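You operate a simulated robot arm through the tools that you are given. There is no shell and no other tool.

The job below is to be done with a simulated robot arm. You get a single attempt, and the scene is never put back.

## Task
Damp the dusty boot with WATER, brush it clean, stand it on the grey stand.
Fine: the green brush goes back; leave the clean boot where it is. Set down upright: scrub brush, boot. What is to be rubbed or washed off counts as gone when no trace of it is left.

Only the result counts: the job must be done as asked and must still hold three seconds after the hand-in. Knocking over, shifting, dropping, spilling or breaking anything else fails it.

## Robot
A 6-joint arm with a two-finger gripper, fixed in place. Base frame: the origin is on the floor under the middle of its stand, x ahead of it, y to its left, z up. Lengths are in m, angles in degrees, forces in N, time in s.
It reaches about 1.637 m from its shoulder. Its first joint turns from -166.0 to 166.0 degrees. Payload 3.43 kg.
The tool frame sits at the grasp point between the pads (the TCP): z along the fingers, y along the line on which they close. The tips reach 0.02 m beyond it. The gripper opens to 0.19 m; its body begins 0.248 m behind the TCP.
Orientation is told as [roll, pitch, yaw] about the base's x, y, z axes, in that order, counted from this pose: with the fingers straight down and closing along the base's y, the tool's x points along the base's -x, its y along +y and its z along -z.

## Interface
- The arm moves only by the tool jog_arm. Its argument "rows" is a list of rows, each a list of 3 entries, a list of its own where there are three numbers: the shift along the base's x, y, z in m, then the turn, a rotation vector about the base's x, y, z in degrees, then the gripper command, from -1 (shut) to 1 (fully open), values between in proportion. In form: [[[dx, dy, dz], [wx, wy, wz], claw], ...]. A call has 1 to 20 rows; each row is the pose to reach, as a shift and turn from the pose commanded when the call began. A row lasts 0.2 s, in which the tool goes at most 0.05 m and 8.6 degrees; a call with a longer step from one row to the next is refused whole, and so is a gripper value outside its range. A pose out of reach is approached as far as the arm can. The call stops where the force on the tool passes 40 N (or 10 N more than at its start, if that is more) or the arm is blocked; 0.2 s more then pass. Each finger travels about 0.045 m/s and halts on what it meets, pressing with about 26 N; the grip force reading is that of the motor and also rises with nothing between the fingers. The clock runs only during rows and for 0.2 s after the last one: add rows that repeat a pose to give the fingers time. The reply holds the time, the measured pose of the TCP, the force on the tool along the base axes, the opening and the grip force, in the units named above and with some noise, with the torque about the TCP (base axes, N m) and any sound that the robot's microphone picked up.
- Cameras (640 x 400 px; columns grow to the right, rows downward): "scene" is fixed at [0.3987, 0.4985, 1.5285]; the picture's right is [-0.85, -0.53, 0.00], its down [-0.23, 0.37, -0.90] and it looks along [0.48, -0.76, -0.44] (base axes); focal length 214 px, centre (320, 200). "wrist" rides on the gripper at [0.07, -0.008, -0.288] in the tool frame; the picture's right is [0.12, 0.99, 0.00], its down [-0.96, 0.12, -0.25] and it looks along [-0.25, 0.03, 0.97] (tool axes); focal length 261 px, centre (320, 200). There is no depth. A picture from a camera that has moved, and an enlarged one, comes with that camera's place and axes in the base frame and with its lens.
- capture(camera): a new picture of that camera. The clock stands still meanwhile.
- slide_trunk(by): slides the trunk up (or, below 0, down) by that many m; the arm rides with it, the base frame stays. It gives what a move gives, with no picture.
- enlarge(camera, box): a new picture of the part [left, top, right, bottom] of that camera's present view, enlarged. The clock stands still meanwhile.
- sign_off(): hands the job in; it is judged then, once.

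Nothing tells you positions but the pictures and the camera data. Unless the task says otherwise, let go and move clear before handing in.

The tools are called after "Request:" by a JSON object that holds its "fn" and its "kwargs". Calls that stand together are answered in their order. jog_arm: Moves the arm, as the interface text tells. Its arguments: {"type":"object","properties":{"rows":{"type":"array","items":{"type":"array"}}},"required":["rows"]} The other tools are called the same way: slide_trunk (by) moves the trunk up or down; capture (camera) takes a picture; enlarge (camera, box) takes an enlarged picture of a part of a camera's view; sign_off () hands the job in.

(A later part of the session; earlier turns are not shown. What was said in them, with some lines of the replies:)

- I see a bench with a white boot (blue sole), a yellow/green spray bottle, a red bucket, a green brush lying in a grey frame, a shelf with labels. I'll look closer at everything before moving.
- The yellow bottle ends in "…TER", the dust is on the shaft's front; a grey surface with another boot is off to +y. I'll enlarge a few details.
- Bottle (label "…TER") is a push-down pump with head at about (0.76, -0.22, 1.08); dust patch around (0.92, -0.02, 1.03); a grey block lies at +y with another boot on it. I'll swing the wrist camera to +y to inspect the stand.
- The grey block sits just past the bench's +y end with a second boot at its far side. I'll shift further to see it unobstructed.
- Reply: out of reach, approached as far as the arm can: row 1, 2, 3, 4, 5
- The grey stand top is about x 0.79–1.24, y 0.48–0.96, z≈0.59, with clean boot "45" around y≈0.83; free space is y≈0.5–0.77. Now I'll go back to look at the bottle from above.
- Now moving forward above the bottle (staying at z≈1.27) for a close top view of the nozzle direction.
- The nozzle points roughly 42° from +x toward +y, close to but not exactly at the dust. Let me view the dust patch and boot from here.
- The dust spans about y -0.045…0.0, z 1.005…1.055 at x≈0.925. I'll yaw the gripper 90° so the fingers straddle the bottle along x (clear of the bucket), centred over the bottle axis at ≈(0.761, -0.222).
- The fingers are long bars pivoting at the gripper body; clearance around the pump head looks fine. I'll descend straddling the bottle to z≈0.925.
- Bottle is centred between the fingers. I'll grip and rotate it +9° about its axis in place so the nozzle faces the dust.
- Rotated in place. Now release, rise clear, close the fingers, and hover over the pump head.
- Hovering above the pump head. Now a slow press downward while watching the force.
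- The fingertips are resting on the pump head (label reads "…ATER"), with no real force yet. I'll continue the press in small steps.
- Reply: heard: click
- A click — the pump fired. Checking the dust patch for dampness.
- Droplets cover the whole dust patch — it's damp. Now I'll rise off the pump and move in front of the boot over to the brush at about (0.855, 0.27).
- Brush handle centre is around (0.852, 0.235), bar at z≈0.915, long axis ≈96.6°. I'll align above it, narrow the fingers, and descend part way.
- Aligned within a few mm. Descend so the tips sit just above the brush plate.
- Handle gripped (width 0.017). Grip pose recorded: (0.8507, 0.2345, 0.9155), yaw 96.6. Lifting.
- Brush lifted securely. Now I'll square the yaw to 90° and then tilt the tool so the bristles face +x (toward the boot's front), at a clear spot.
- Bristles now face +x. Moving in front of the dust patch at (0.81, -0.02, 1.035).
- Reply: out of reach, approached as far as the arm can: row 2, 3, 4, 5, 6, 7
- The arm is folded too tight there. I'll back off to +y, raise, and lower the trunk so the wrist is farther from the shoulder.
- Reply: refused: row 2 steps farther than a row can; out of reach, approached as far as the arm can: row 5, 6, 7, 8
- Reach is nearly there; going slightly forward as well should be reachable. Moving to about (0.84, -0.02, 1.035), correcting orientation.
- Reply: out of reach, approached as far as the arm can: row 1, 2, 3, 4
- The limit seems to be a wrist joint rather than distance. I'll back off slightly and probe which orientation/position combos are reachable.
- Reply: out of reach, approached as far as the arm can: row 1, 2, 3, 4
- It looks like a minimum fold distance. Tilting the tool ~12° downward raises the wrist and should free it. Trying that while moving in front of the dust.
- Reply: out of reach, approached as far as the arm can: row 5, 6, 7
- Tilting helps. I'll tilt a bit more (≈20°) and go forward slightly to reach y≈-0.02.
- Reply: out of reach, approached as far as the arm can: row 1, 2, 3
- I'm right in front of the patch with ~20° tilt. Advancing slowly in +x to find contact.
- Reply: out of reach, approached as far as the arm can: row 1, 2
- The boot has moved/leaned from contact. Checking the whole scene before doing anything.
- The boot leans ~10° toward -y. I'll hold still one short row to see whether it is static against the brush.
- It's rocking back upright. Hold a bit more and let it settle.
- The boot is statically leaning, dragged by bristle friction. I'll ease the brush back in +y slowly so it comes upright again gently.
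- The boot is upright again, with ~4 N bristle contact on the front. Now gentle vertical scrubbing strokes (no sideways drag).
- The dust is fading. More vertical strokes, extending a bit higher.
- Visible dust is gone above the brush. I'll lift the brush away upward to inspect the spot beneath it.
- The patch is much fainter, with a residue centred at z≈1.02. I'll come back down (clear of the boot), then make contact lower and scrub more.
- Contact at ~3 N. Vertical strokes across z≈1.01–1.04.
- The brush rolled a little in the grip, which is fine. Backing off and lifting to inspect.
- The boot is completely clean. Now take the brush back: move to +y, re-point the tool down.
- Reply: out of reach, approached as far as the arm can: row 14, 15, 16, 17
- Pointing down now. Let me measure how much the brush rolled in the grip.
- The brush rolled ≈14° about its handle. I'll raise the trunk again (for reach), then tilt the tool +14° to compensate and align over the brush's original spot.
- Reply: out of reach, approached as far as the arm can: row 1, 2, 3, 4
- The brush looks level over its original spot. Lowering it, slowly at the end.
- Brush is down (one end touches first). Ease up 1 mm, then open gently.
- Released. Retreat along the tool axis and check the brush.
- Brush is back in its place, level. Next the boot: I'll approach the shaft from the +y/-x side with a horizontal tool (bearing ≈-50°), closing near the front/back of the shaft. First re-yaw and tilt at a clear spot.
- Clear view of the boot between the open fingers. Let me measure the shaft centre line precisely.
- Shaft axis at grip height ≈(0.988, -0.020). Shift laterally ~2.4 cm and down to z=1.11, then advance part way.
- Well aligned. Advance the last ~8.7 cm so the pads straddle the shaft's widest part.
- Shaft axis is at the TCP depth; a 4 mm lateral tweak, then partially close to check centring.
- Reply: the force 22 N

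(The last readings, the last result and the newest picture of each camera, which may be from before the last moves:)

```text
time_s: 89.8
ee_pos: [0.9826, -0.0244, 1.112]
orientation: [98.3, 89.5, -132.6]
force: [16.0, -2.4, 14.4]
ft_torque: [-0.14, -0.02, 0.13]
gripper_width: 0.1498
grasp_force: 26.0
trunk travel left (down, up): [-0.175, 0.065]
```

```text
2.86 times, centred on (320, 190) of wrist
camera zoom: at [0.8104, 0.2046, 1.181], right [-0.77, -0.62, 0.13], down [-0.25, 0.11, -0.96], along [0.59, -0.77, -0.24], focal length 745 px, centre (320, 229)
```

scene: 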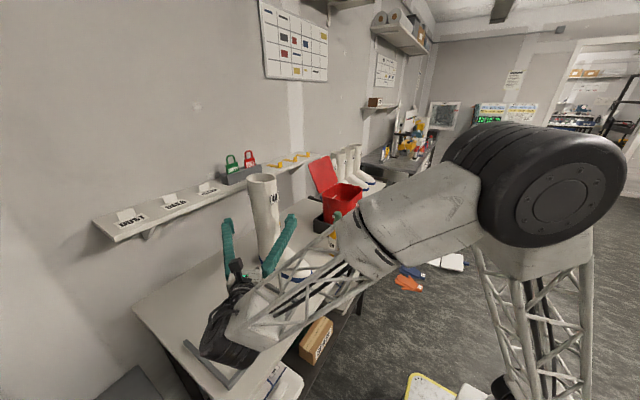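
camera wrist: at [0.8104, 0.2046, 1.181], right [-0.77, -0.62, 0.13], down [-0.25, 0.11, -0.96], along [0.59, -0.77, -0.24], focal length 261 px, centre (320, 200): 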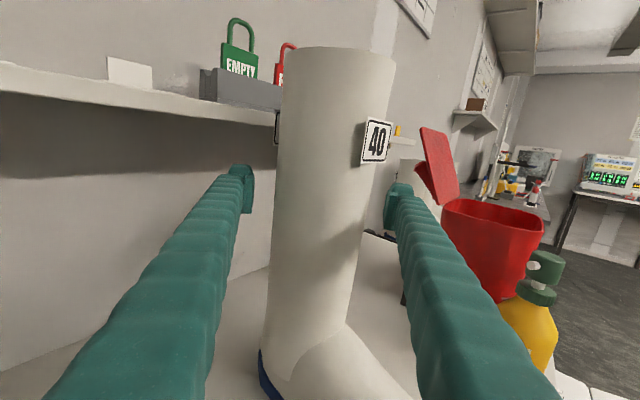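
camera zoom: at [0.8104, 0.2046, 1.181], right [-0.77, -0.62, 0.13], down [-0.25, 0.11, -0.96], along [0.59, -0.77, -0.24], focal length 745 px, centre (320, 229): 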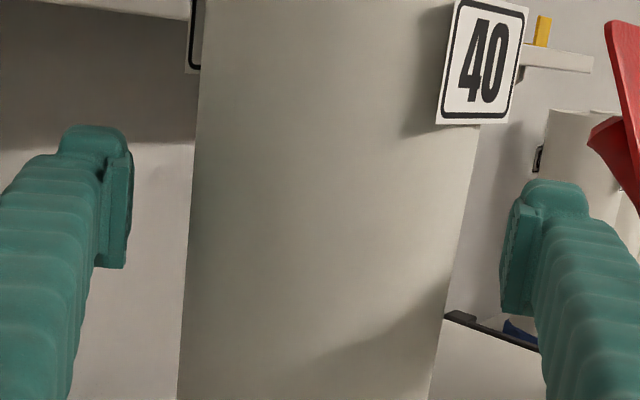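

The fingers stopped at 0.150 on what must be the shaft's corner (boxy contact shape at 45°), so I'll open again, retreat, and grip squarely along y from the front instead.

Request:
{"fn": "jog_arm", "kwargs": {"rows": [[[0, 0, 0], [0, 0, 0], 0.7], [[0, 0, 0], [0, 0, 0], 1], [[0, 0, 0], [0, 0, 0], 1], [[0, 0, 0], [0, 0, 0], 1]]}}

Request:
{"fn": "capture", "kwargs": {"camera": "wrist"}}

Request:
{"fn": "enlarge", "kwargs": {"camera": "scene", "box": [200, 150, 340, 300]}}

```text
time_s: 90.8
ee_pos: [0.9826, -0.0237, 1.1101]
orientation: [89.1, 89.6, -141.8]
force: [0.2, 0.1, -0.4]
ft_torque: [0.01, 0.02, 0.01]
gripper_width: 0.1898
grasp_force: 0.0
trunk travel left (down, up): [-0.175, 0.065]
```

```text
taken
camera wrist: at [0.81, 0.2051, 1.1802], right [-0.77, -0.62, 0.13], down [-0.25, 0.12, -0.96], along [0.59, -0.77, -0.25], focal length 261 px, centre (320, 200)
```

wrist: 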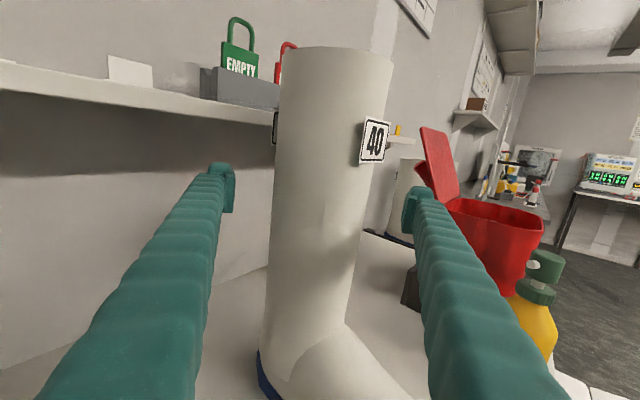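

```text
2.67 times, centred on (270, 225) of scene
camera zoom: at [0.3987, 0.4985, 1.5285], right [-0.85, -0.53, 0.0], down [-0.23, 0.37, -0.9], along [0.48, -0.76, -0.44], focal length 572 px, centre (453, 133)
```

zoom: 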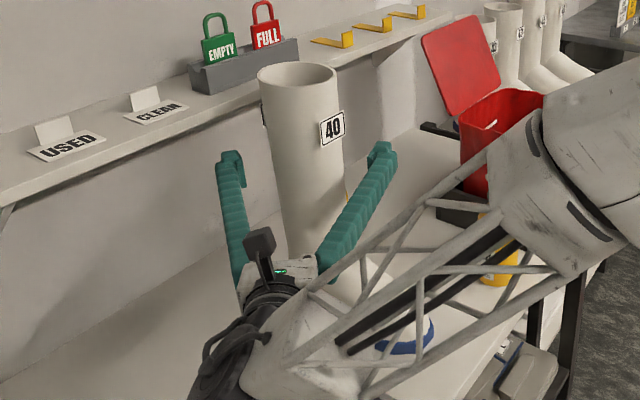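

Boot is still upright. Retreat along the tool axis and raise, then pitch the tool 40° down.

Request:
{"fn": "jog_arm", "kwargs": {"rows": [[[-0.03, 0.037, 0], [0, 0, 0], 1], [[-0.06, 0.074, 0], [0, 0, 0], 1], [[-0.09, 0.111, 0], [0, 0, 0], 1], [[-0.12, 0.148, 0.005], [0, 0, 0], 1], [[-0.15, 0.18, 0.02], [0, 0, 0], 1], [[-0.178, 0.21, 0.045], [0, 0, 0], 1], [[-0.18, 0.215, 0.09], [0, 0, 0], 1], [[-0.18, 0.215, 0.135], [0, 0, 0], 1], [[-0.18, 0.215, 0.18], [0, 0, 0], 1], [[-0.18, 0.215, 0.22], [0, 0, 0], 1], [[-0.18, 0.215, 0.23], [6.18, 5.08, 0], 1], [[-0.18, 0.215, 0.23], [12.4, 10.2, 0], 1], [[-0.18, 0.215, 0.23], [18.5, 15.2, 0], 1], [[-0.18, 0.215, 0.23], [24.7, 20.3, 0], 1], [[-0.18, 0.215, 0.23], [30.9, 25.4, 0], 1], [[-0.18, 0.215, 0.23], [30.9, 25.4, 0], 1]]}}

Request:
{"fn": "capture", "kwargs": {"camera": "scene"}}

Request:
{"fn": "capture", "kwargs": {"camera": "wrist"}}

```text
time_s: 94.2
ee_pos: [0.803, 0.193, 1.3403]
orientation: [0.9, 49.9, 130.1]
force: [0.7, -0.3, -0.7]
ft_torque: [0.02, 0.0, 0.02]
gripper_width: 0.1899
grasp_force: 0.2
trunk travel left (down, up): [-0.175, 0.065]
```

```text
taken
```

scene: 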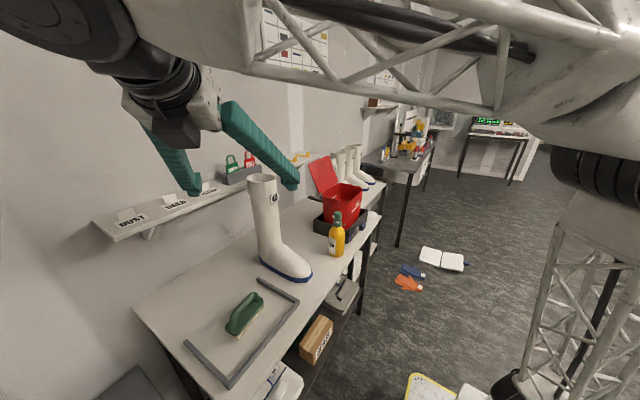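

```text
taken
camera wrist: at [0.7017, 0.3346, 1.5776], right [-0.72, -0.69, 0.1], down [-0.61, 0.55, -0.58], along [0.34, -0.47, -0.81], focal length 261 px, centre (320, 200)
```

wrist: 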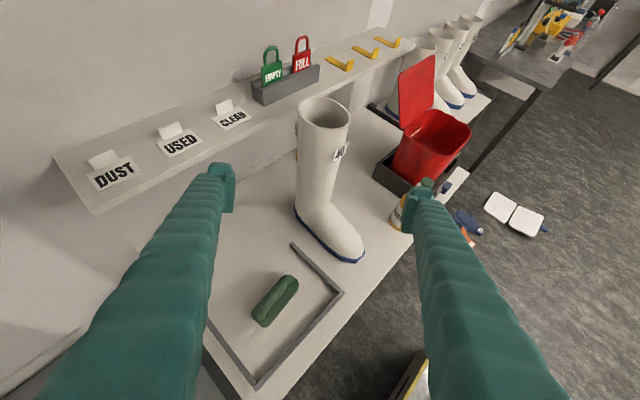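

Now rotate to bearing 0 and slide in front of the boot, staying above/in front.

Request:
{"fn": "jog_arm", "kwargs": {"rows": [[[-0.01, 0, 0.005], [0, 0, 7.2], 1], [[-0.02, 0, 0.005], [0, 0, 14.4], 1], [[-0.02, -0.02, 0.005], [0, 0, 21.6], 1], [[-0.02, -0.05, 0.005], [0, 0, 28.8], 1], [[-0.02, -0.085, 0.005], [0, 0, 36], 1], [[-0.015, -0.125, 0.005], [0, 0, 43.2], 1], [[-0.01, -0.165, 0.005], [0, 0, 49.9], 1], [[-0.007, -0.2, 0.002], [0, 0, 49.9], 1], [[-0.007, -0.215, 0.002], [0, 0, 49.9], 1], [[-0.007, -0.215, 0.002], [0, 0, 49.9], 1]]}}

Request:
{"fn": "capture", "kwargs": {"camera": "wrist"}}

Request:
{"fn": "capture", "kwargs": {"camera": "scene"}}

```text
time_s: 96.4
ee_pos: [0.7952, 0.0042, 1.3388]
orientation: [1.7, 50.2, 178.9]
force: [0.1, -0.3, -0.3]
ft_torque: [-0.05, -0.03, -0.01]
gripper_width: 0.1899
grasp_force: 0.1
out of reach, approached as far as the arm can: row 8, 9, 10
trunk travel left (down, up): [-0.175, 0.065]
```

```text
taken
camera wrist: at [0.6202, 0.0241, 1.5764], right [0.03, -0.99, 0.11], down [-0.81, -0.09, -0.58], along [0.58, -0.07, -0.81], focal length 261 px, centre (320, 200)
```

wrist: 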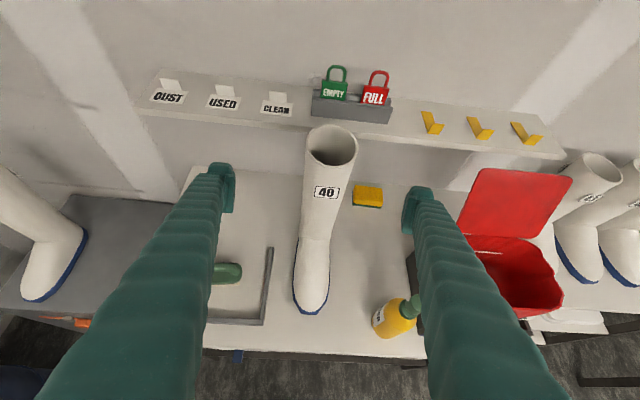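

```text
taken
```

scene: 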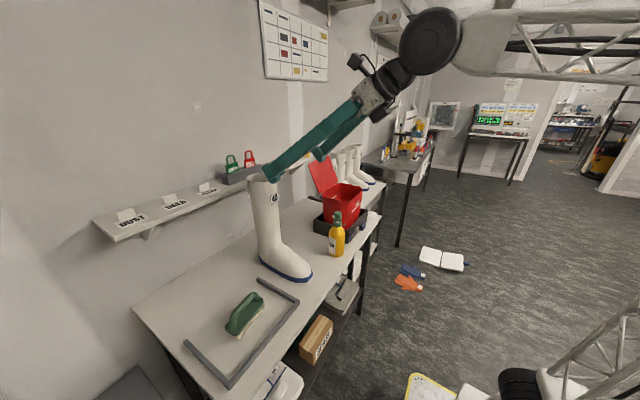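

A wrist joint is at its limit in this roll. I'll roll the gripper 180° about its own axis (symmetric grip) to get joint room, after backing off a little.

Request:
{"fn": "jog_arm", "kwargs": {"rows": [[[-0.01, 0.01, 0.01], [6.28, 0, -5.27], 1], [[-0.02, 0.02, 0.02], [12.56, 0, -10.54], 1], [[-0.02, 0.02, 0.02], [18.84, 0, -15.81], 1], [[-0.02, 0.02, 0.02], [25.12, 0, -21.08], 1], [[-0.02, 0.02, 0.02], [31.4, 0, -26.35], 1], [[-0.02, 0.02, 0.02], [37.7, 0, -31.6], 1], [[-0.02, 0.02, 0.02], [44, 0, -36.9], 1], [[-0.02, 0.02, 0.02], [50.2, 0, -42.2], 1], [[-0.02, 0.02, 0.02], [56.5, 0, -47.4], 1], [[-0.02, 0.02, 0.02], [62.8, 0, -52.7], 1], [[-0.02, 0.02, 0.02], [68.9, 0, -57.9], 1], [[-0.02, 0.02, 0.02], [68.9, 0, -57.9], 1]]}}

Request:
{"fn": "capture", "kwargs": {"camera": "scene"}}

```text
time_s: 99.0
ee_pos: [0.7765, 0.0223, 1.3594]
orientation: [-49.0, -0.1, 89.9]
force: [0.5, -0.8, -0.6]
ft_torque: [0.03, 0.01, -0.01]
gripper_width: 0.1902
grasp_force: 0.0
trunk travel left (down, up): [-0.175, 0.065]
```

```text
taken
```

scene: 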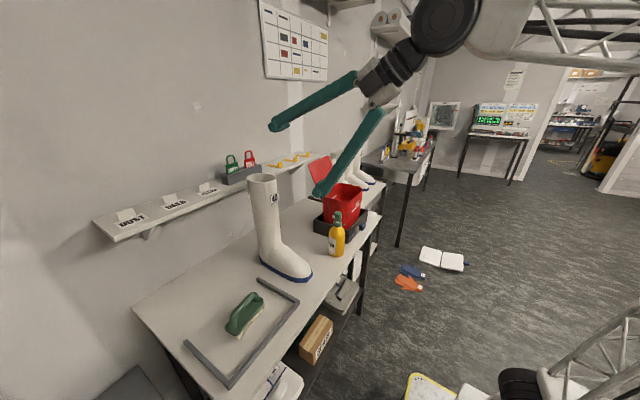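

Request:
{"fn": "jog_arm", "kwargs": {"rows": [[[0, 0, 0], [6.18, 0, -5.37], 1], [[0, 0, 0], [12.36, 0, -10.74], 1], [[0, 0, 0], [18.54, 0, -16.11], 1], [[0, 0, 0], [24.72, 0, -21.48], 1], [[0, 0, 0], [30.9, 0, -26.85], 1], [[0, 0, 0], [37.08, 0, -32.22], 1], [[0, 0, 0], [43.26, 0, -37.59], 1], [[0, 0, 0], [49.44, 0, -42.96], 1], [[0, 0, 0], [55.62, 0, -48.33], 1], [[0, 0, 0], [61.8, 0, -53.7], 1], [[0, 0, 0], [67.9, 0, -59.0], 1], [[0, 0, 0], [67.9, 0, -59.0], 1]]}}

Request:
{"fn": "capture", "kwargs": {"camera": "scene"}}

Request:
{"fn": "capture", "kwargs": {"camera": "wrist"}}

```text
time_s: 101.6
ee_pos: [0.7756, 0.0223, 1.3598]
orientation: [0.1, -49.0, -0.1]
force: [1.0, 0.1, 0.6]
ft_torque: [0.0, -0.03, 0.04]
gripper_width: 0.19
grasp_force: 0.2
trunk travel left (down, up): [-0.175, 0.065]
```

```text
taken
```

scene: 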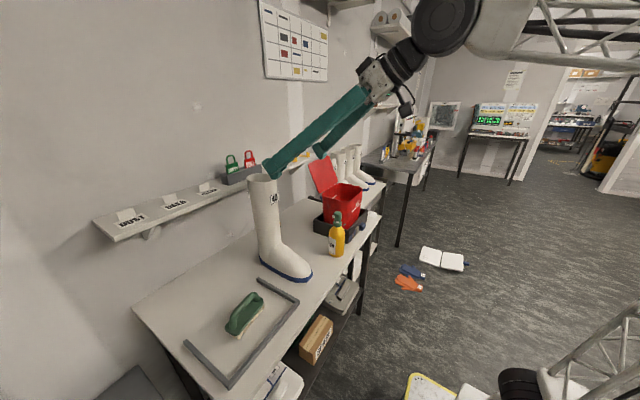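

```text
taken
camera wrist: at [0.5128, 0.0149, 1.4939], right [-0.08, 0.99, -0.09], down [0.44, 0.11, 0.89], along [0.89, 0.03, -0.45], focal length 261 px, centre (320, 200)
```

wrist: 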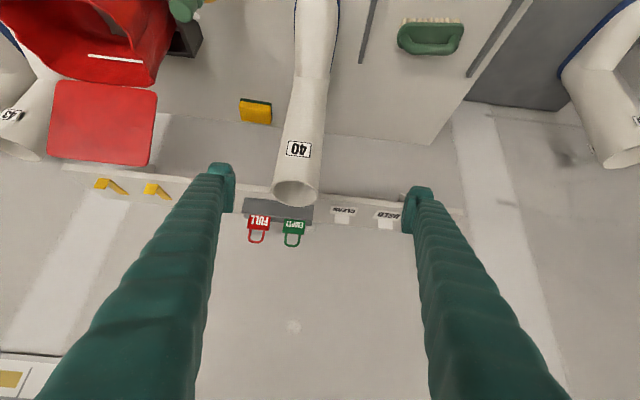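

Now the tool is pitched 41° below horizontal, closing along y, and the boot top centre is ≈(0.991, -0.019, 1.24). Move onto the approach line, then advance with fingers either side of the shaft.

Request:
{"fn": "jog_arm", "kwargs": {"rows": [[[0.0, -0.02, 0], [0, 0, 0], 1], [[0.01, -0.042, -0.005], [0, 0, 0], 1], [[0.045, -0.0423, -0.0288], [0, 0, 0], 1], [[0.075, -0.0423, -0.0548], [0, 0, 0], 1], [[0.105, -0.0423, -0.081], [0, 0, 0], 1], [[0.105, -0.0423, -0.081], [0, 0, 0], 1]]}}

Request:
{"fn": "capture", "kwargs": {"camera": "wrist"}}

Request:
{"fn": "enlarge", "kwargs": {"camera": "scene", "box": [200, 80, 400, 280]}}

```text
time_s: 103.0
ee_pos: [0.8805, -0.02, 1.2774]
orientation: [0.0, -49.0, 0.0]
force: [0.3, 0.5, -0.2]
ft_torque: [0.02, 0.02, 0.05]
gripper_width: 0.1899
grasp_force: 0.1
trunk travel left (down, up): [-0.175, 0.065]
```

```text
taken
camera wrist: at [0.6172, -0.0289, 1.413], right [-0.08, 0.99, -0.09], down [0.45, 0.12, 0.89], along [0.89, 0.03, -0.45], focal length 261 px, centre (320, 200)
```

wrist: 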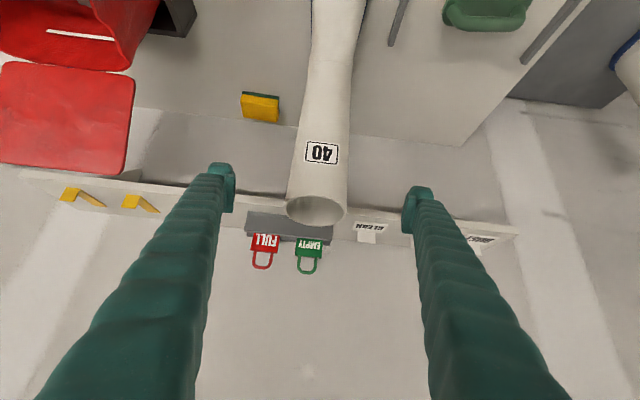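

```text
2.00 times, centred on (300, 180) of scene
camera zoom: at [0.3987, 0.4985, 1.5285], right [-0.85, -0.53, 0.0], down [-0.23, 0.37, -0.9], along [0.48, -0.76, -0.44], focal length 429 px, centre (360, 240)
```

zoom: 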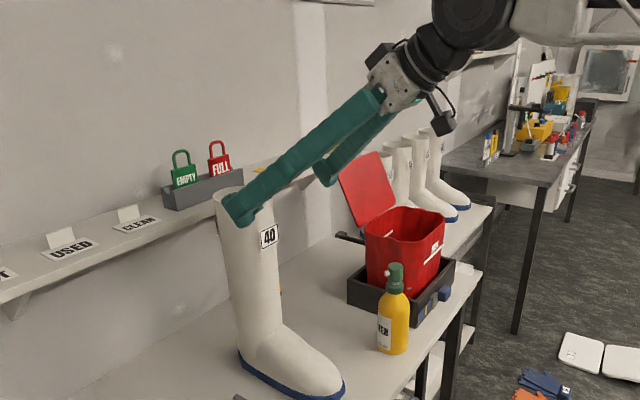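

Centred. Advance to the grip point near the shaft top.

Request:
{"fn": "jog_arm", "kwargs": {"rows": [[[0.03, 0, -0.0255], [0, 0, 0], 1], [[0.06, 0, -0.051], [0, 0, 0], 1], [[0.0915, 0, -0.0774], [0, 0, 0], 1], [[0.0915, 0, -0.0774], [0, 0, 0], 1]]}}

Request:
{"fn": "capture", "kwargs": {"camera": "wrist"}}

Request:
{"fn": "enlarge", "kwargs": {"camera": "scene", "box": [200, 80, 400, 280]}}

```text
time_s: 104.0
ee_pos: [0.9727, -0.0186, 1.2016]
orientation: [-0.1, -49.0, 0.0]
force: [-0.4, 0.2, 0.8]
ft_torque: [-0.04, -0.06, 0.04]
gripper_width: 0.1901
grasp_force: 0.1
trunk travel left (down, up): [-0.175, 0.065]
```

```text
taken
camera wrist: at [0.7096, -0.0267, 1.3364], right [-0.08, 0.99, -0.09], down [0.44, 0.12, 0.89], along [0.89, 0.03, -0.45], focal length 261 px, centre (320, 200)
```

wrist: 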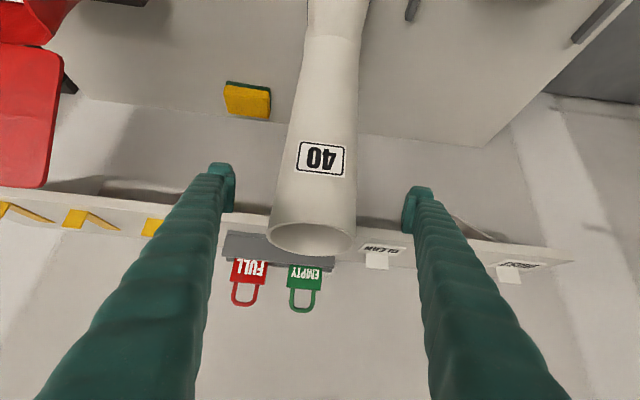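

```text
2.00 times, centred on (300, 180) of scene
camera zoom: at [0.3987, 0.4985, 1.5285], right [-0.85, -0.53, 0.0], down [-0.23, 0.37, -0.9], along [0.48, -0.76, -0.44], focal length 429 px, centre (360, 240)
```

zoom: 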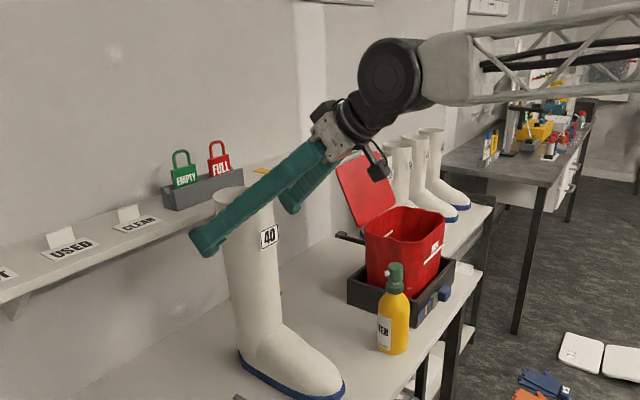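

Boot centre is ~4 mm toward -y; nudge and close the gripper on the shaft.

Request:
{"fn": "jog_arm", "kwargs": {"rows": [[[0, -0.004, 0], [0, 0, 0], 0.8], [[0, -0.004, 0], [0, 0, 0], 0.6], [[0, -0.004, 0], [0, 0, 0], 0.4], [[0, -0.004, 0], [0, 0, 0], 0.25], [[0, -0.004, 0], [0, 0, 0], 0.25]]}}

Request:
{"fn": "capture", "kwargs": {"camera": "wrist"}}

```text
time_s: 105.2
ee_pos: [0.971, -0.0218, 1.2023]
orientation: [-0.1, -48.9, 0.1]
force: [1.3, -0.4, -0.8]
ft_torque: [-0.03, -0.01, -0.01]
gripper_width: 0.1185
grasp_force: 0.0
trunk travel left (down, up): [-0.175, 0.065]
```

```text
taken
camera wrist: at [0.7089, -0.031, 1.3366], right [-0.08, 0.99, -0.09], down [0.44, 0.12, 0.89], along [0.89, 0.03, -0.45], focal length 261 px, centre (320, 200)
```

wrist: 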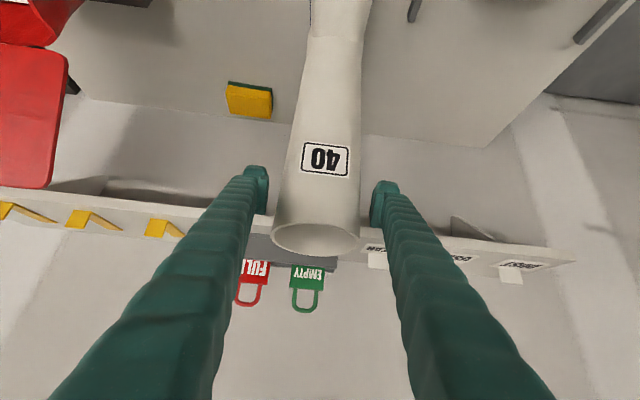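

No obstruction now at 0.1185. Close fully to grip.

Request:
{"fn": "jog_arm", "kwargs": {"rows": [[[0, 0, 0], [0, 0, 0], 0.1], [[0, 0, 0], [0, 0, 0], -0.3], [[0, 0, 0], [0, 0, 0], -1], [[0, 0, 0], [0, 0, 0], -1]]}}

Request:
{"fn": "capture", "kwargs": {"camera": "wrist"}}

Request:
{"fn": "enlarge", "kwargs": {"camera": "scene", "box": [200, 130, 360, 300]}}

```text
time_s: 106.2
ee_pos: [0.9714, -0.0223, 1.2016]
orientation: [0.1, -49.1, 0.0]
force: [-0.3, -0.6, 0.2]
ft_torque: [0.2, -0.01, -0.19]
gripper_width: 0.1013
grasp_force: 26.3
trunk travel left (down, up): [-0.175, 0.065]
```

```text
taken
camera wrist: at [0.7089, -0.0311, 1.3367], right [-0.08, 0.99, -0.09], down [0.44, 0.12, 0.89], along [0.89, 0.03, -0.45], focal length 261 px, centre (320, 200)
```

wrist: 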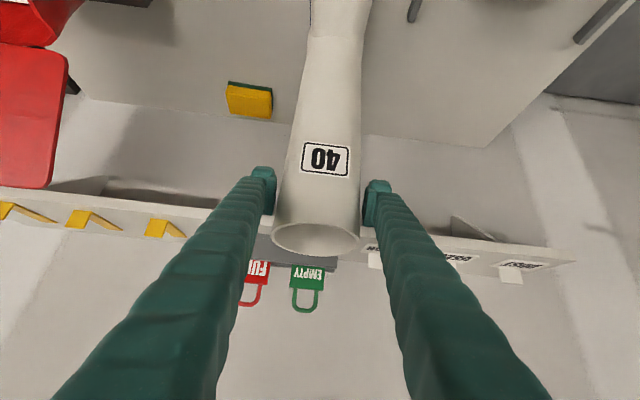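

```text
2.35 times, centred on (280, 215) of scene
camera zoom: at [0.3987, 0.4985, 1.5285], right [-0.85, -0.53, 0.0], down [-0.23, 0.37, -0.9], along [0.48, -0.76, -0.44], focal length 505 px, centre (414, 165)
```

zoom: 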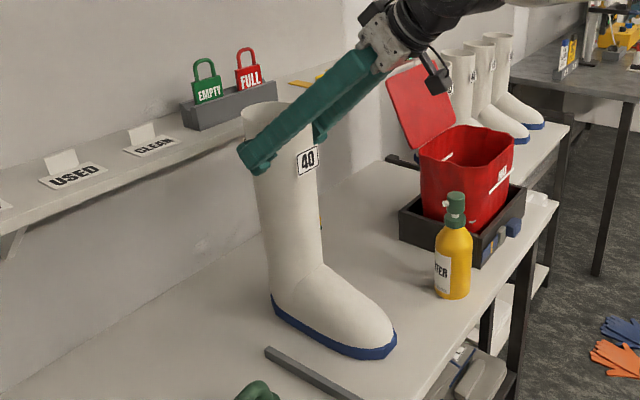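

Gripped (0.101 m). Test lift of 3 cm, watching for droop.

Request:
{"fn": "jog_arm", "kwargs": {"rows": [[[0, 0, 0.005], [0, 0, 0], -1], [[0, 0, 0.01], [0, 0, 0], -1], [[0, 0, 0.02], [0, 0, 0], -1], [[0, 0, 0.03], [0, 0, 0], -1], [[0, 0, 0.03], [0, 0, 0], -1]]}}

Request:
{"fn": "capture", "kwargs": {"camera": "wrist"}}

Request:
{"fn": "enlarge", "kwargs": {"camera": "scene", "box": [200, 130, 360, 300]}}

```text
time_s: 107.4
ee_pos: [0.9719, -0.0222, 1.2316]
orientation: [0.0, -49.0, -0.1]
force: [0.5, 0.2, -7.3]
ft_torque: [0.0, -0.28, 0.0]
gripper_width: 0.1012
grasp_force: 25.7
trunk travel left (down, up): [-0.175, 0.065]
```

```text
taken
camera wrist: at [0.7097, -0.0307, 1.3659], right [-0.08, 0.99, -0.09], down [0.44, 0.12, 0.89], along [0.89, 0.03, -0.45], focal length 261 px, centre (320, 200)
```

wrist: 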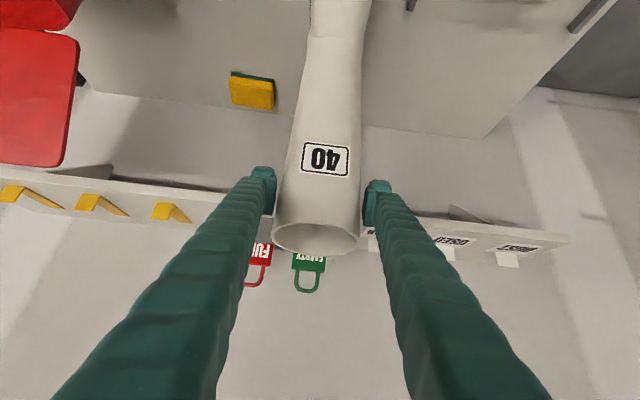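

```text
2.35 times, centred on (280, 215) of scene
camera zoom: at [0.3987, 0.4985, 1.5285], right [-0.85, -0.53, 0.0], down [-0.23, 0.37, -0.9], along [0.48, -0.76, -0.44], focal length 505 px, centre (414, 165)
```

zoom: 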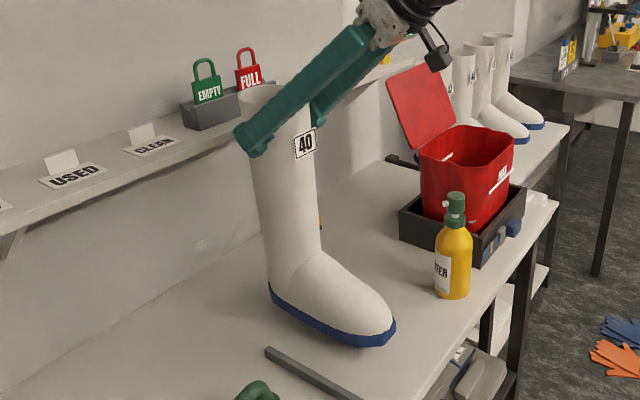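

Lifted cleanly: weight ≈7.3 N, no droop. Now raise more (clear of brush) and pull slightly back from the shelf.

Request:
{"fn": "jog_arm", "kwargs": {"rows": [[[0, 0, 0.02], [0, 0, 0], -1], [[-0.003, 0, 0.045], [0, 0, 0], -1], [[-0.008, 0, 0.07], [0, 0, 0], -1], [[-0.014, 0, 0.095], [0, 0, 0], -1], [[-0.02, 0, 0.115], [0, 0, 0], -1], [[-0.02, 0, 0.12], [0, 0, 0], -1], [[-0.02, 0.02, 0.12], [0, 0, 0], -1], [[-0.02, 0.045, 0.12], [0, 0, 0], -1], [[-0.02, 0.075, 0.12], [0, 0, 0], -1], [[-0.02, 0.105, 0.12], [0, 0, 0], -1], [[-0.02, 0.135, 0.12], [0, 0, 0], -1], [[-0.02, 0.165, 0.12], [0, 0, 0], -1], [[-0.02, 0.195, 0.12], [0, 0, 0], -1], [[-0.02, 0.22, 0.12], [0, 0, 0], -1], [[-0.02, 0.24, 0.12], [0, 0, 0], -1], [[-0.02, 0.24, 0.12], [0, 0, 0], -1]]}}

Request:
{"fn": "capture", "kwargs": {"camera": "scene"}}

Request:
{"fn": "capture", "kwargs": {"camera": "wrist"}}

```text
time_s: 110.8
ee_pos: [0.9519, 0.2172, 1.3487]
orientation: [0.0, -48.9, 0.0]
force: [0.2, 0.5, -6.6]
ft_torque: [0.01, -0.28, -0.04]
gripper_width: 0.101
grasp_force: 26.1
trunk travel left (down, up): [-0.175, 0.065]
```

```text
taken
```

scene: 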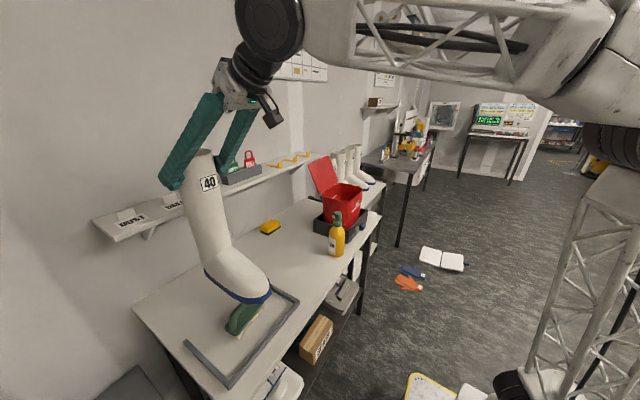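

```text
taken
camera wrist: at [0.6901, 0.2087, 1.4837], right [-0.08, 0.99, -0.09], down [0.45, 0.12, 0.89], along [0.89, 0.03, -0.45], focal length 261 px, centre (320, 200)
```

wrist: 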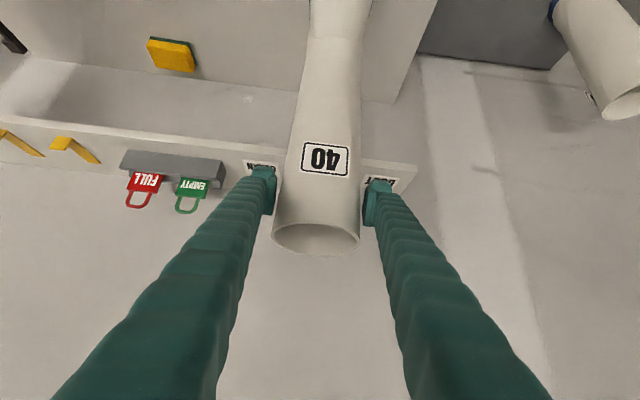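

Boot held steadily above the brush. Continue +y past the bench end.

Request:
{"fn": "jog_arm", "kwargs": {"rows": [[[0, 0.02, 0], [0, 0, 0], -1], [[0, 0.05, 0], [0, 0, 0], -1], [[0, 0.08, 0], [0, 0, 0], -1], [[0, 0.11, 0], [0, 0, 0], -1], [[0, 0.14, 0], [0, 0, 0], -1], [[0, 0.17, 0], [0, 0, 0], -1], [[0, 0.2, 0], [0, 0, 0], -1], [[0, 0.23, 0], [0, 0, 0], -1], [[0, 0.26, -0.01], [0, 0, 0], -1], [[0, 0.29, -0.02], [0, 0, 0], -1], [[0, 0.32, -0.035], [0, 0, 0], -1], [[0, 0.35, -0.05], [0, 0, 0], -1], [[0, 0.375, -0.06], [0, 0, 0], -1], [[0, 0.395, -0.065], [0, 0, 0], -1], [[0, 0.41, -0.065], [0, 0, 0], -1], [[0, 0.41, -0.065], [0, 0, 0], -1]]}}

Request:
{"fn": "capture", "kwargs": {"camera": "scene"}}

Request:
{"fn": "capture", "kwargs": {"camera": "wrist"}}

```text
time_s: 114.2
ee_pos: [0.953, 0.628, 1.2844]
orientation: [-0.2, -49.0, 0.1]
force: [-0.3, -0.5, -7.9]
ft_torque: [-0.02, -0.29, -0.04]
gripper_width: 0.1009
grasp_force: 26.1
trunk travel left (down, up): [-0.175, 0.065]
```

```text
taken
```

scene: 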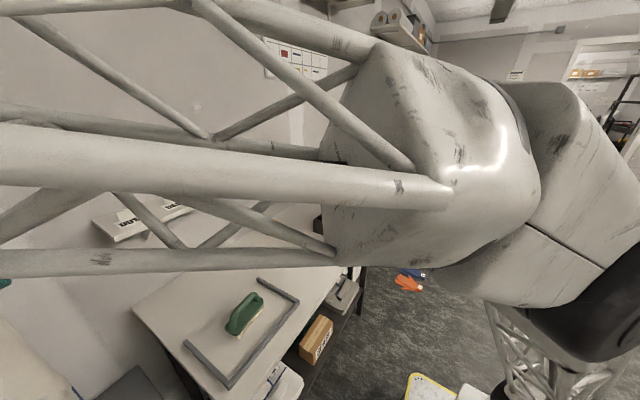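

```text
taken
camera wrist: at [0.6903, 0.62, 1.42], right [-0.08, 0.99, -0.09], down [0.45, 0.12, 0.89], along [0.89, 0.03, -0.45], focal length 261 px, centre (320, 200)
```

wrist: 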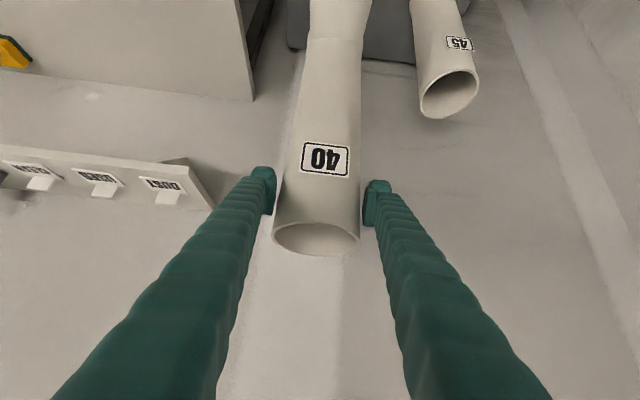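

Boot is over the stand's free area (y≈0.63); clean boot 45 is at y≈0.84. Move to x≈1.03 and lower toward the stand.

Request:
{"fn": "jog_arm", "kwargs": {"rows": [[[0.02, -0.002, -0.01], [0, 0, 0], -1], [[0.045, -0.004, -0.03], [0, 0, 0], -1], [[0.07, -0.005, -0.06], [0, 0, 0], -1], [[0.077, -0.005, -0.09], [0, 0, 0], -1], [[0.077, -0.005, -0.12], [0, 0, 0], -1], [[0.077, -0.005, -0.15], [0, 0, 0], -1], [[0.077, -0.005, -0.18], [0, 0, 0], -1], [[0.077, -0.005, -0.21], [0, 0, 0], -1], [[0.077, -0.005, -0.235], [0, 0, 0], -1], [[0.077, -0.005, -0.255], [0, 0, 0], -1], [[0.077, -0.005, -0.27], [0, 0, 0], -1], [[0.077, -0.005, -0.28], [0, 0, 0], -1], [[0.077, -0.005, -0.28], [0, 0, 0], -1]]}}

Request:
{"fn": "capture", "kwargs": {"camera": "wrist"}}

Request:
{"fn": "capture", "kwargs": {"camera": "scene"}}

```text
time_s: 117.0
ee_pos: [1.0281, 0.6215, 1.0057]
orientation: [-0.2, -49.0, 0.1]
force: [0.2, 0.4, -7.6]
ft_torque: [-0.01, -0.22, 0.01]
gripper_width: 0.101
grasp_force: 26.2
trunk travel left (down, up): [-0.175, 0.065]
```

```text
taken
camera wrist: at [0.7656, 0.6143, 1.1403], right [-0.08, 0.99, -0.09], down [0.45, 0.12, 0.89], along [0.89, 0.03, -0.45], focal length 261 px, centre (320, 200)
```

wrist: 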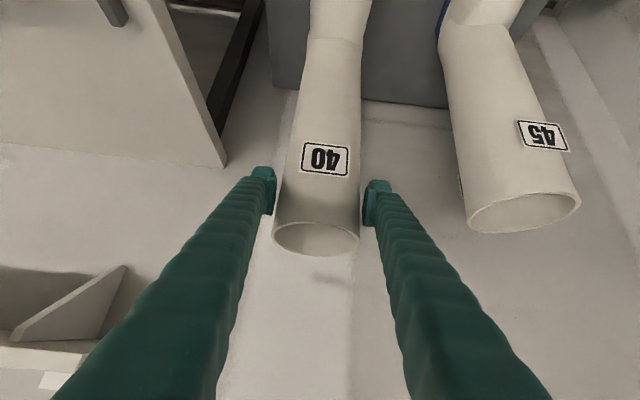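

```text
taken
```

scene: 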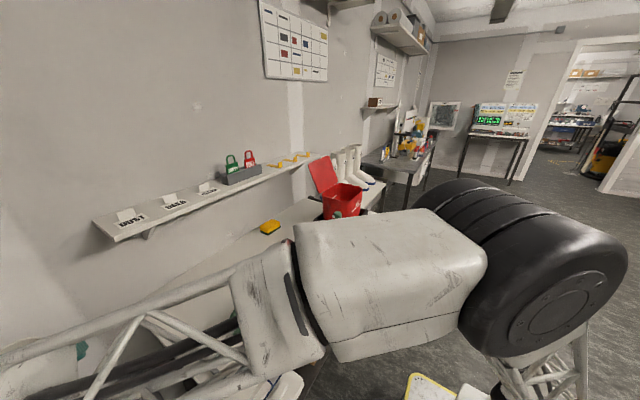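

Gap to boot 45 looks fine. Lower further in small steps watching for contact.

Request:
{"fn": "jog_arm", "kwargs": {"rows": [[[0, 0, -0.01], [0, 0, 0], -1], [[0, 0, -0.02], [0, 0, 0], -1], [[0, 0, -0.028], [0, 0, 0], -1], [[0, 0, -0.034], [0, 0, 0], -1], [[0, 0, -0.038], [0, 0, 0], -1]]}}

Request:
{"fn": "capture", "kwargs": {"camera": "wrist"}}

```text
time_s: 118.2
ee_pos: [1.0293, 0.6224, 0.9664]
orientation: [-0.1, -49.1, 0.0]
force: [0.1, 0.2, -7.6]
ft_torque: [0.02, -0.29, -0.02]
gripper_width: 0.1009
grasp_force: 26.3
trunk travel left (down, up): [-0.175, 0.065]
```

```text
taken
camera wrist: at [0.7668, 0.6135, 1.1018], right [-0.08, 0.99, -0.09], down [0.45, 0.12, 0.89], along [0.89, 0.03, -0.45], focal length 261 px, centre (320, 200)
```

wrist: 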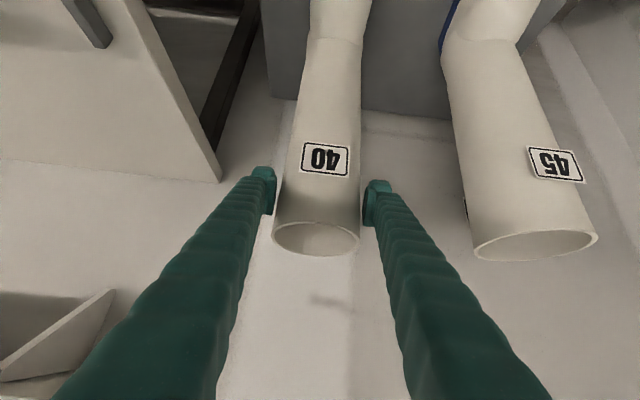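

Request:
{"fn": "jog_arm", "kwargs": {"rows": [[[0, 0, -0.003], [0, 0, 0], -1], [[0, 0, -0.006], [0, 0, 0], -1], [[0, 0, -0.009], [0, 0, 0], -1]]}}

```text
time_s: 119.0
ee_pos: [1.0289, 0.6222, 0.9579]
orientation: [-0.1, -48.9, 0.1]
force: [0.1, 0.4, -7.5]
ft_torque: [0.01, -0.28, 0.0]
gripper_width: 0.1014
grasp_force: 26.0
trunk travel left (down, up): [-0.175, 0.065]
```

Request:
{"fn": "jog_arm", "kwargs": {"rows": [[[0, 0, -0.003], [0, 0, 0], -1], [[0, 0, -0.006], [0, 0, 0], -1]]}}

```text
time_s: 119.6
ee_pos: [1.0299, 0.6217, 0.9538]
orientation: [0.1, -49.0, -0.1]
force: [3.4, 0.2, 4.8]
ft_torque: [0.13, 0.87, -0.03]
gripper_width: 0.1013
grasp_force: 26.2
trunk travel left (down, up): [-0.175, 0.065]
```

Toe has touched first (slightly toe-down). I'll pitch the tool ~1° to level the sole and check the load.

Request:
{"fn": "jog_arm", "kwargs": {"rows": [[[0, 0, 0.001], [0, 0.6, 0], -1], [[0, 0, 0.001], [0, 1.2, 0], -1]]}}

```text
time_s: 120.2
ee_pos: [1.0301, 0.622, 0.9519]
orientation: [-0.2, -47.7, 0.1]
force: [1.7, -1.7, -5.4]
ft_torque: [-0.41, -0.71, -0.1]
gripper_width: 0.1012
grasp_force: 25.6
trunk travel left (down, up): [-0.175, 0.065]
```

Request:
{"fn": "jog_arm", "kwargs": {"rows": [[[0, 0, -0.001], [0, 0, 0], -1], [[0, 0, -0.002], [0, 0, 0], -1]]}}

Request:
{"fn": "capture", "kwargs": {"camera": "wrist"}}

```text
time_s: 120.8
ee_pos: [1.0284, 0.6217, 0.9516]
orientation: [-0.1, -47.7, 0.1]
force: [-1.2, -2.7, -0.5]
ft_torque: [-0.74, 0.12, 0.04]
gripper_width: 0.1011
grasp_force: 25.8
trunk travel left (down, up): [-0.175, 0.065]
```

```text
taken
camera wrist: at [0.7693, 0.614, 1.0923], right [-0.08, 0.99, -0.09], down [0.46, 0.12, 0.88], along [0.88, 0.03, -0.47], focal length 261 px, centre (320, 200)
```

wrist: 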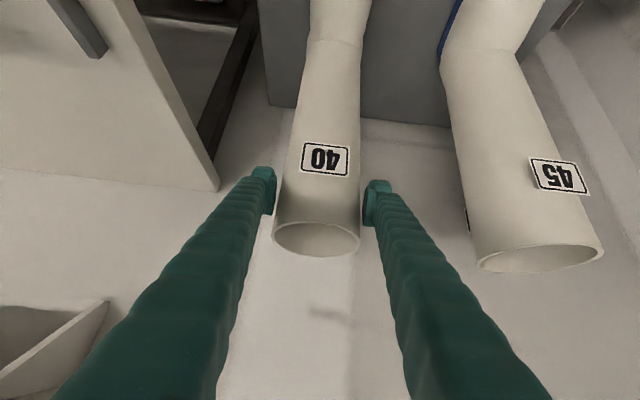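

The stand now carries essentially all the weight, with little net torque. Release gently.

Request:
{"fn": "jog_arm", "kwargs": {"rows": [[[0, 0, 0], [0, 0, 0], 0.1], [[0, 0, 0], [0, 0, 0], 0.2], [[0, 0, 0], [0, 0, 0], 0.35], [[0, 0, 0], [0, 0, 0], 0.35], [[0, 0, 0], [0, 0, 0], 0.35]]}}

Request:
{"fn": "capture", "kwargs": {"camera": "wrist"}}

```text
time_s: 122.0
ee_pos: [1.0293, 0.6224, 0.9505]
orientation: [-0.1, -47.7, 0.0]
force: [0.3, -0.4, 0.4]
ft_torque: [0.01, 0.01, 0.01]
gripper_width: 0.1284
grasp_force: 0.0
trunk travel left (down, up): [-0.175, 0.065]
```

```text
taken
camera wrist: at [0.7694, 0.614, 1.0919], right [-0.08, 0.99, -0.09], down [0.46, 0.12, 0.88], along [0.88, 0.03, -0.47], focal length 261 px, centre (320, 200)
```

wrist: 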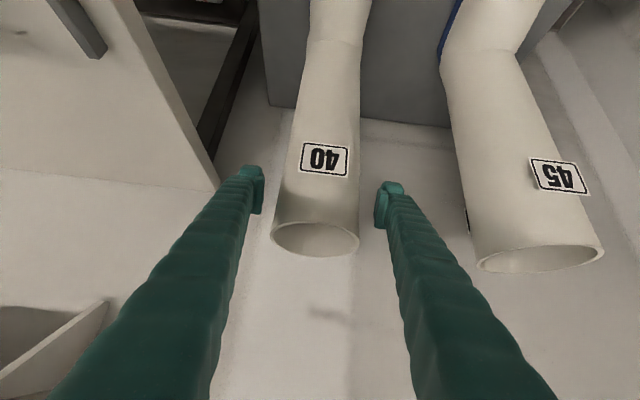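

Released and standing. Retreat along the tool axis.

Request:
{"fn": "jog_arm", "kwargs": {"rows": [[[-0.011, 0, 0.01], [0, 0, 0], 0.35], [[-0.03, 0, 0.027], [0, 0, 0], 0.35], [[-0.06, 0, 0.0545], [0, 0, 0], 0.35], [[-0.09, 0, 0.082], [0, 0, 0], 0.35], [[-0.12, 0, 0.109], [0, 0, 0], 0.35], [[-0.15, 0, 0.136], [0, 0, 0], 0.35], [[-0.18, 0, 0.164], [0, 0, 0], 0.35], [[-0.21, 0, 0.191], [0, 0, 0], 0.35], [[-0.24, 0, 0.218], [0, 0, 0], 0.35], [[-0.24, 0, 0.218], [0, 0, 0], 0.35]]}}

Request:
{"fn": "capture", "kwargs": {"camera": "wrist"}}

Request:
{"fn": "capture", "kwargs": {"camera": "scene"}}

```text
time_s: 124.2
ee_pos: [0.7894, 0.6225, 1.1694]
orientation: [-0.1, -47.9, 0.0]
force: [0.5, -0.3, -0.3]
ft_torque: [-0.02, -0.01, 0.05]
gripper_width: 0.1285
grasp_force: 0.0
trunk travel left (down, up): [-0.175, 0.065]
```

```text
taken
camera wrist: at [0.5292, 0.6142, 1.3095], right [-0.08, 0.99, -0.09], down [0.46, 0.12, 0.88], along [0.88, 0.03, -0.47], focal length 261 px, centre (320, 200)
```

wrist: 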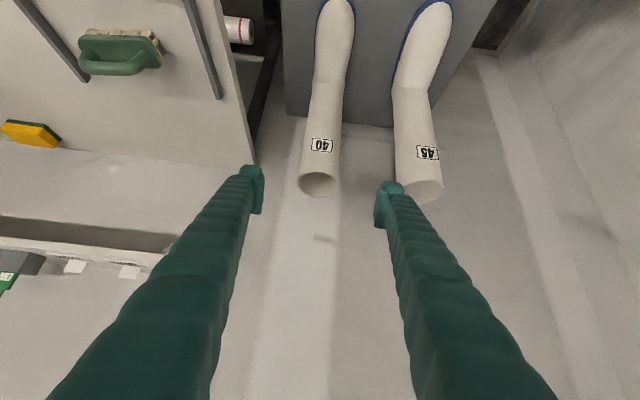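

```text
taken
```

scene: 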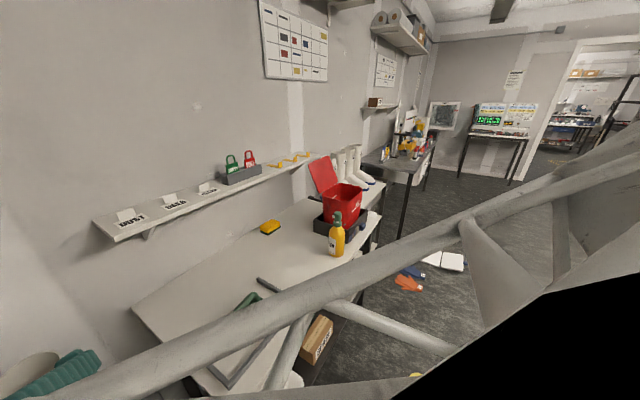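

The boot stands on the grey stand beside boot 45. Zoom to verify uprightness, cleanliness and position.

Request:
{"fn": "enlarge", "kwargs": {"camera": "wrist", "box": [270, 0, 470, 210]}}

Request:
{"fn": "enlarge", "kwargs": {"camera": "wrist", "box": [0, 0, 260, 160]}}

```text
1.90 times, centred on (370, 105) of wrist
camera zoom: at [0.5292, 0.6142, 1.3095], right [-0.08, 0.99, -0.09], down [0.46, 0.12, 0.88], along [0.88, 0.03, -0.47], focal length 496 px, centre (225, 381)
```

zoom: 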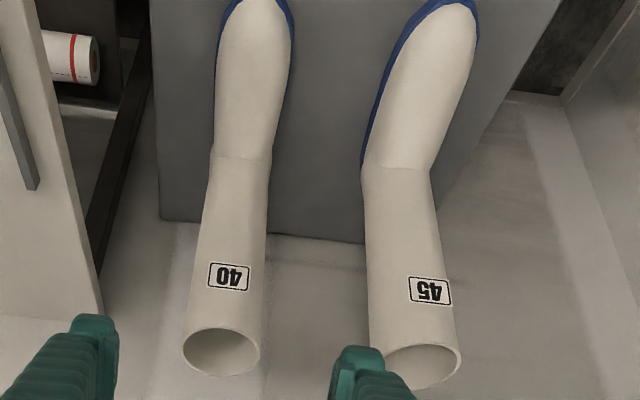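

```text
2.46 times, centred on (130, 80) of wrist
camera zoom: at [0.5292, 0.6142, 1.3095], right [-0.08, 0.99, -0.09], down [0.46, 0.12, 0.88], along [0.88, 0.03, -0.47], focal length 642 px, centre (788, 495)
```

zoom: 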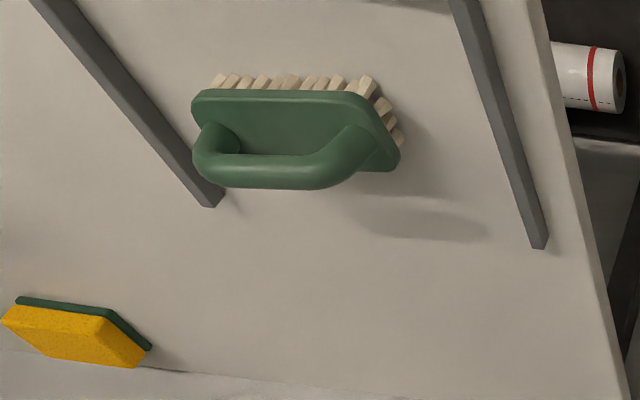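

Everything looks right: boot 40 upright and clean on the stand, brush level inside its frame. I'll move the arm clear and take a final verification view.

Request:
{"fn": "jog_arm", "kwargs": {"rows": [[[-0.03, -0.02, 0.03], [0, 0, 0], 0.35], [[-0.06, -0.045, 0.06], [0, 0, 0], 0.35], [[-0.09, -0.07, 0.09], [0, 4, 0], 0.35], [[-0.12, -0.1, 0.11], [0, 10, 0], 0.35], [[-0.14, -0.13, 0.12], [0, 16, 0], 0.35], [[-0.15, -0.16, 0.12], [0, 22, 0], 0.35], [[-0.15, -0.19, 0.12], [0, 28, 0], 0.35], [[-0.15, -0.2, 0.12], [0, 34, 0], 0.35], [[-0.15, -0.2, 0.12], [0, 34, 0], 0.35]]}}

Request:
{"fn": "capture", "kwargs": {"camera": "wrist"}}

Request:
{"fn": "capture", "kwargs": {"camera": "scene"}}

```text
time_s: 126.2
ee_pos: [0.6397, 0.4222, 1.2885]
orientation: [-0.1, -13.7, 0.0]
force: [0.0, 0.4, 0.0]
ft_torque: [-0.07, 0.05, -0.03]
gripper_width: 0.128
grasp_force: 0.1
trunk travel left (down, up): [-0.175, 0.065]
```

```text
taken
camera wrist: at [0.5041, 0.414, 1.551], right [-0.12, 0.99, -0.03], down [0.88, 0.12, 0.47], along [0.47, 0.03, -0.88], focal length 261 px, centre (320, 200)
```

wrist: 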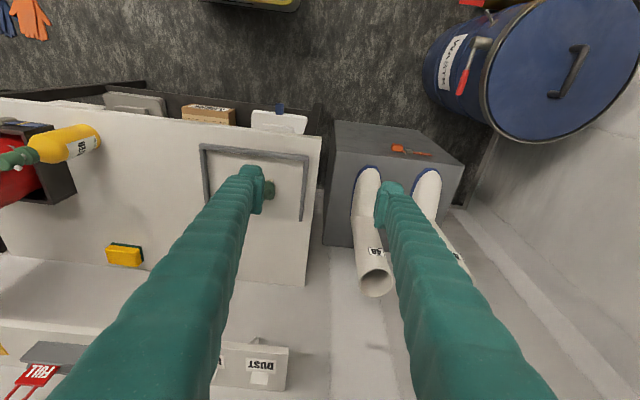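

```text
taken
```

scene: 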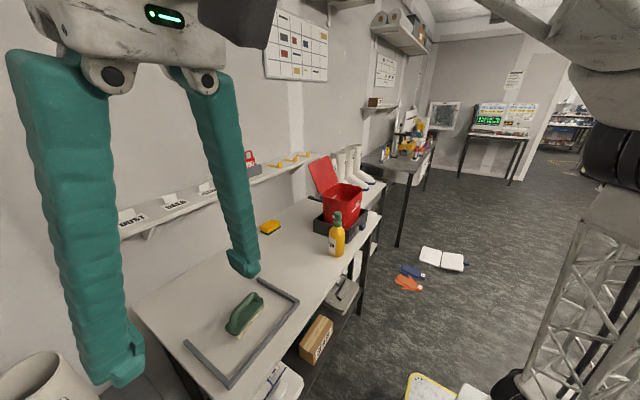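

Request:
{"fn": "enlarge", "kwargs": {"camera": "wrist", "box": [310, 110, 480, 300]}}

Request:
{"fn": "enlarge", "kwargs": {"camera": "scene", "box": [190, 200, 390, 390]}}

```text
2.11 times, centred on (395, 205) of wrist
camera zoom: at [0.5041, 0.414, 1.551], right [-0.12, 0.99, -0.03], down [0.88, 0.12, 0.47], along [0.47, 0.03, -0.88], focal length 549 px, centre (162, 190)
```

zoom: 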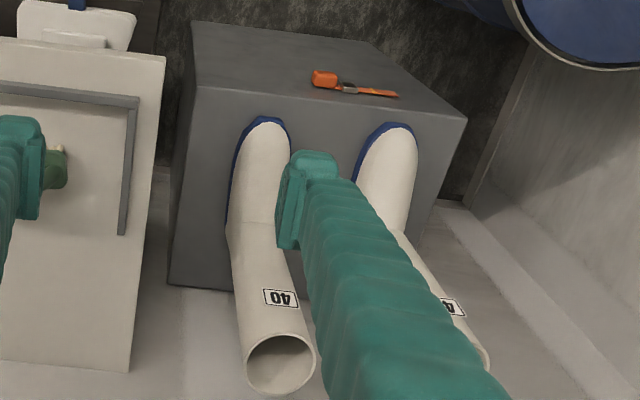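

```text
2.11 times, centred on (290, 295) of scene
camera zoom: at [0.3987, 0.4985, 1.5285], right [-0.85, -0.53, 0.0], down [-0.23, 0.37, -0.9], along [0.48, -0.76, -0.44], focal length 452 px, centre (383, 0)
```

zoom: 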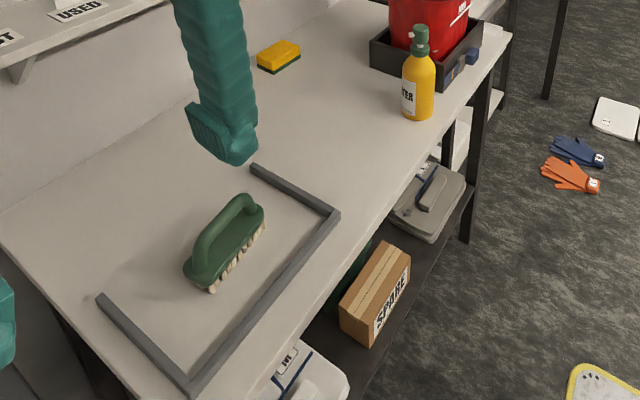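

Boot 40 is damped, brushed clean and standing upright on the grey stand. Boot 45 hasn't been touched, and the brush is back in its frame on its bristles. The bottle stands where it was, turned about 9° so its nozzle could reach the dust. The gripper is open and clear, so I'm handing in.

Request:
{"fn": "sign_off", "kwargs": {}}

```text
The job is handed in.
```

The dusty boot (40) is damped with water, brushed clean and standing upright on the grey stand. I handed the job in with the gripper open and the arm clear.

- **Boot:** No trace of the dust showed in the close-up views after brushing. I checked the front of the boot, where the dust was, but did not look at the back. While I was brushing, it leaned about 10° toward the bottle. I eased it back upright and it did not fall.
- **Brush:** The green brush is back inside its grey frame, upright on its bristles, within about a centimetre of where it was.
- **Clean boot (45):** I did not touch it.
- **Water bottle:** It stands where it was, but I turned it about 9° so its nozzle faced the dust, and I did not turn it back.
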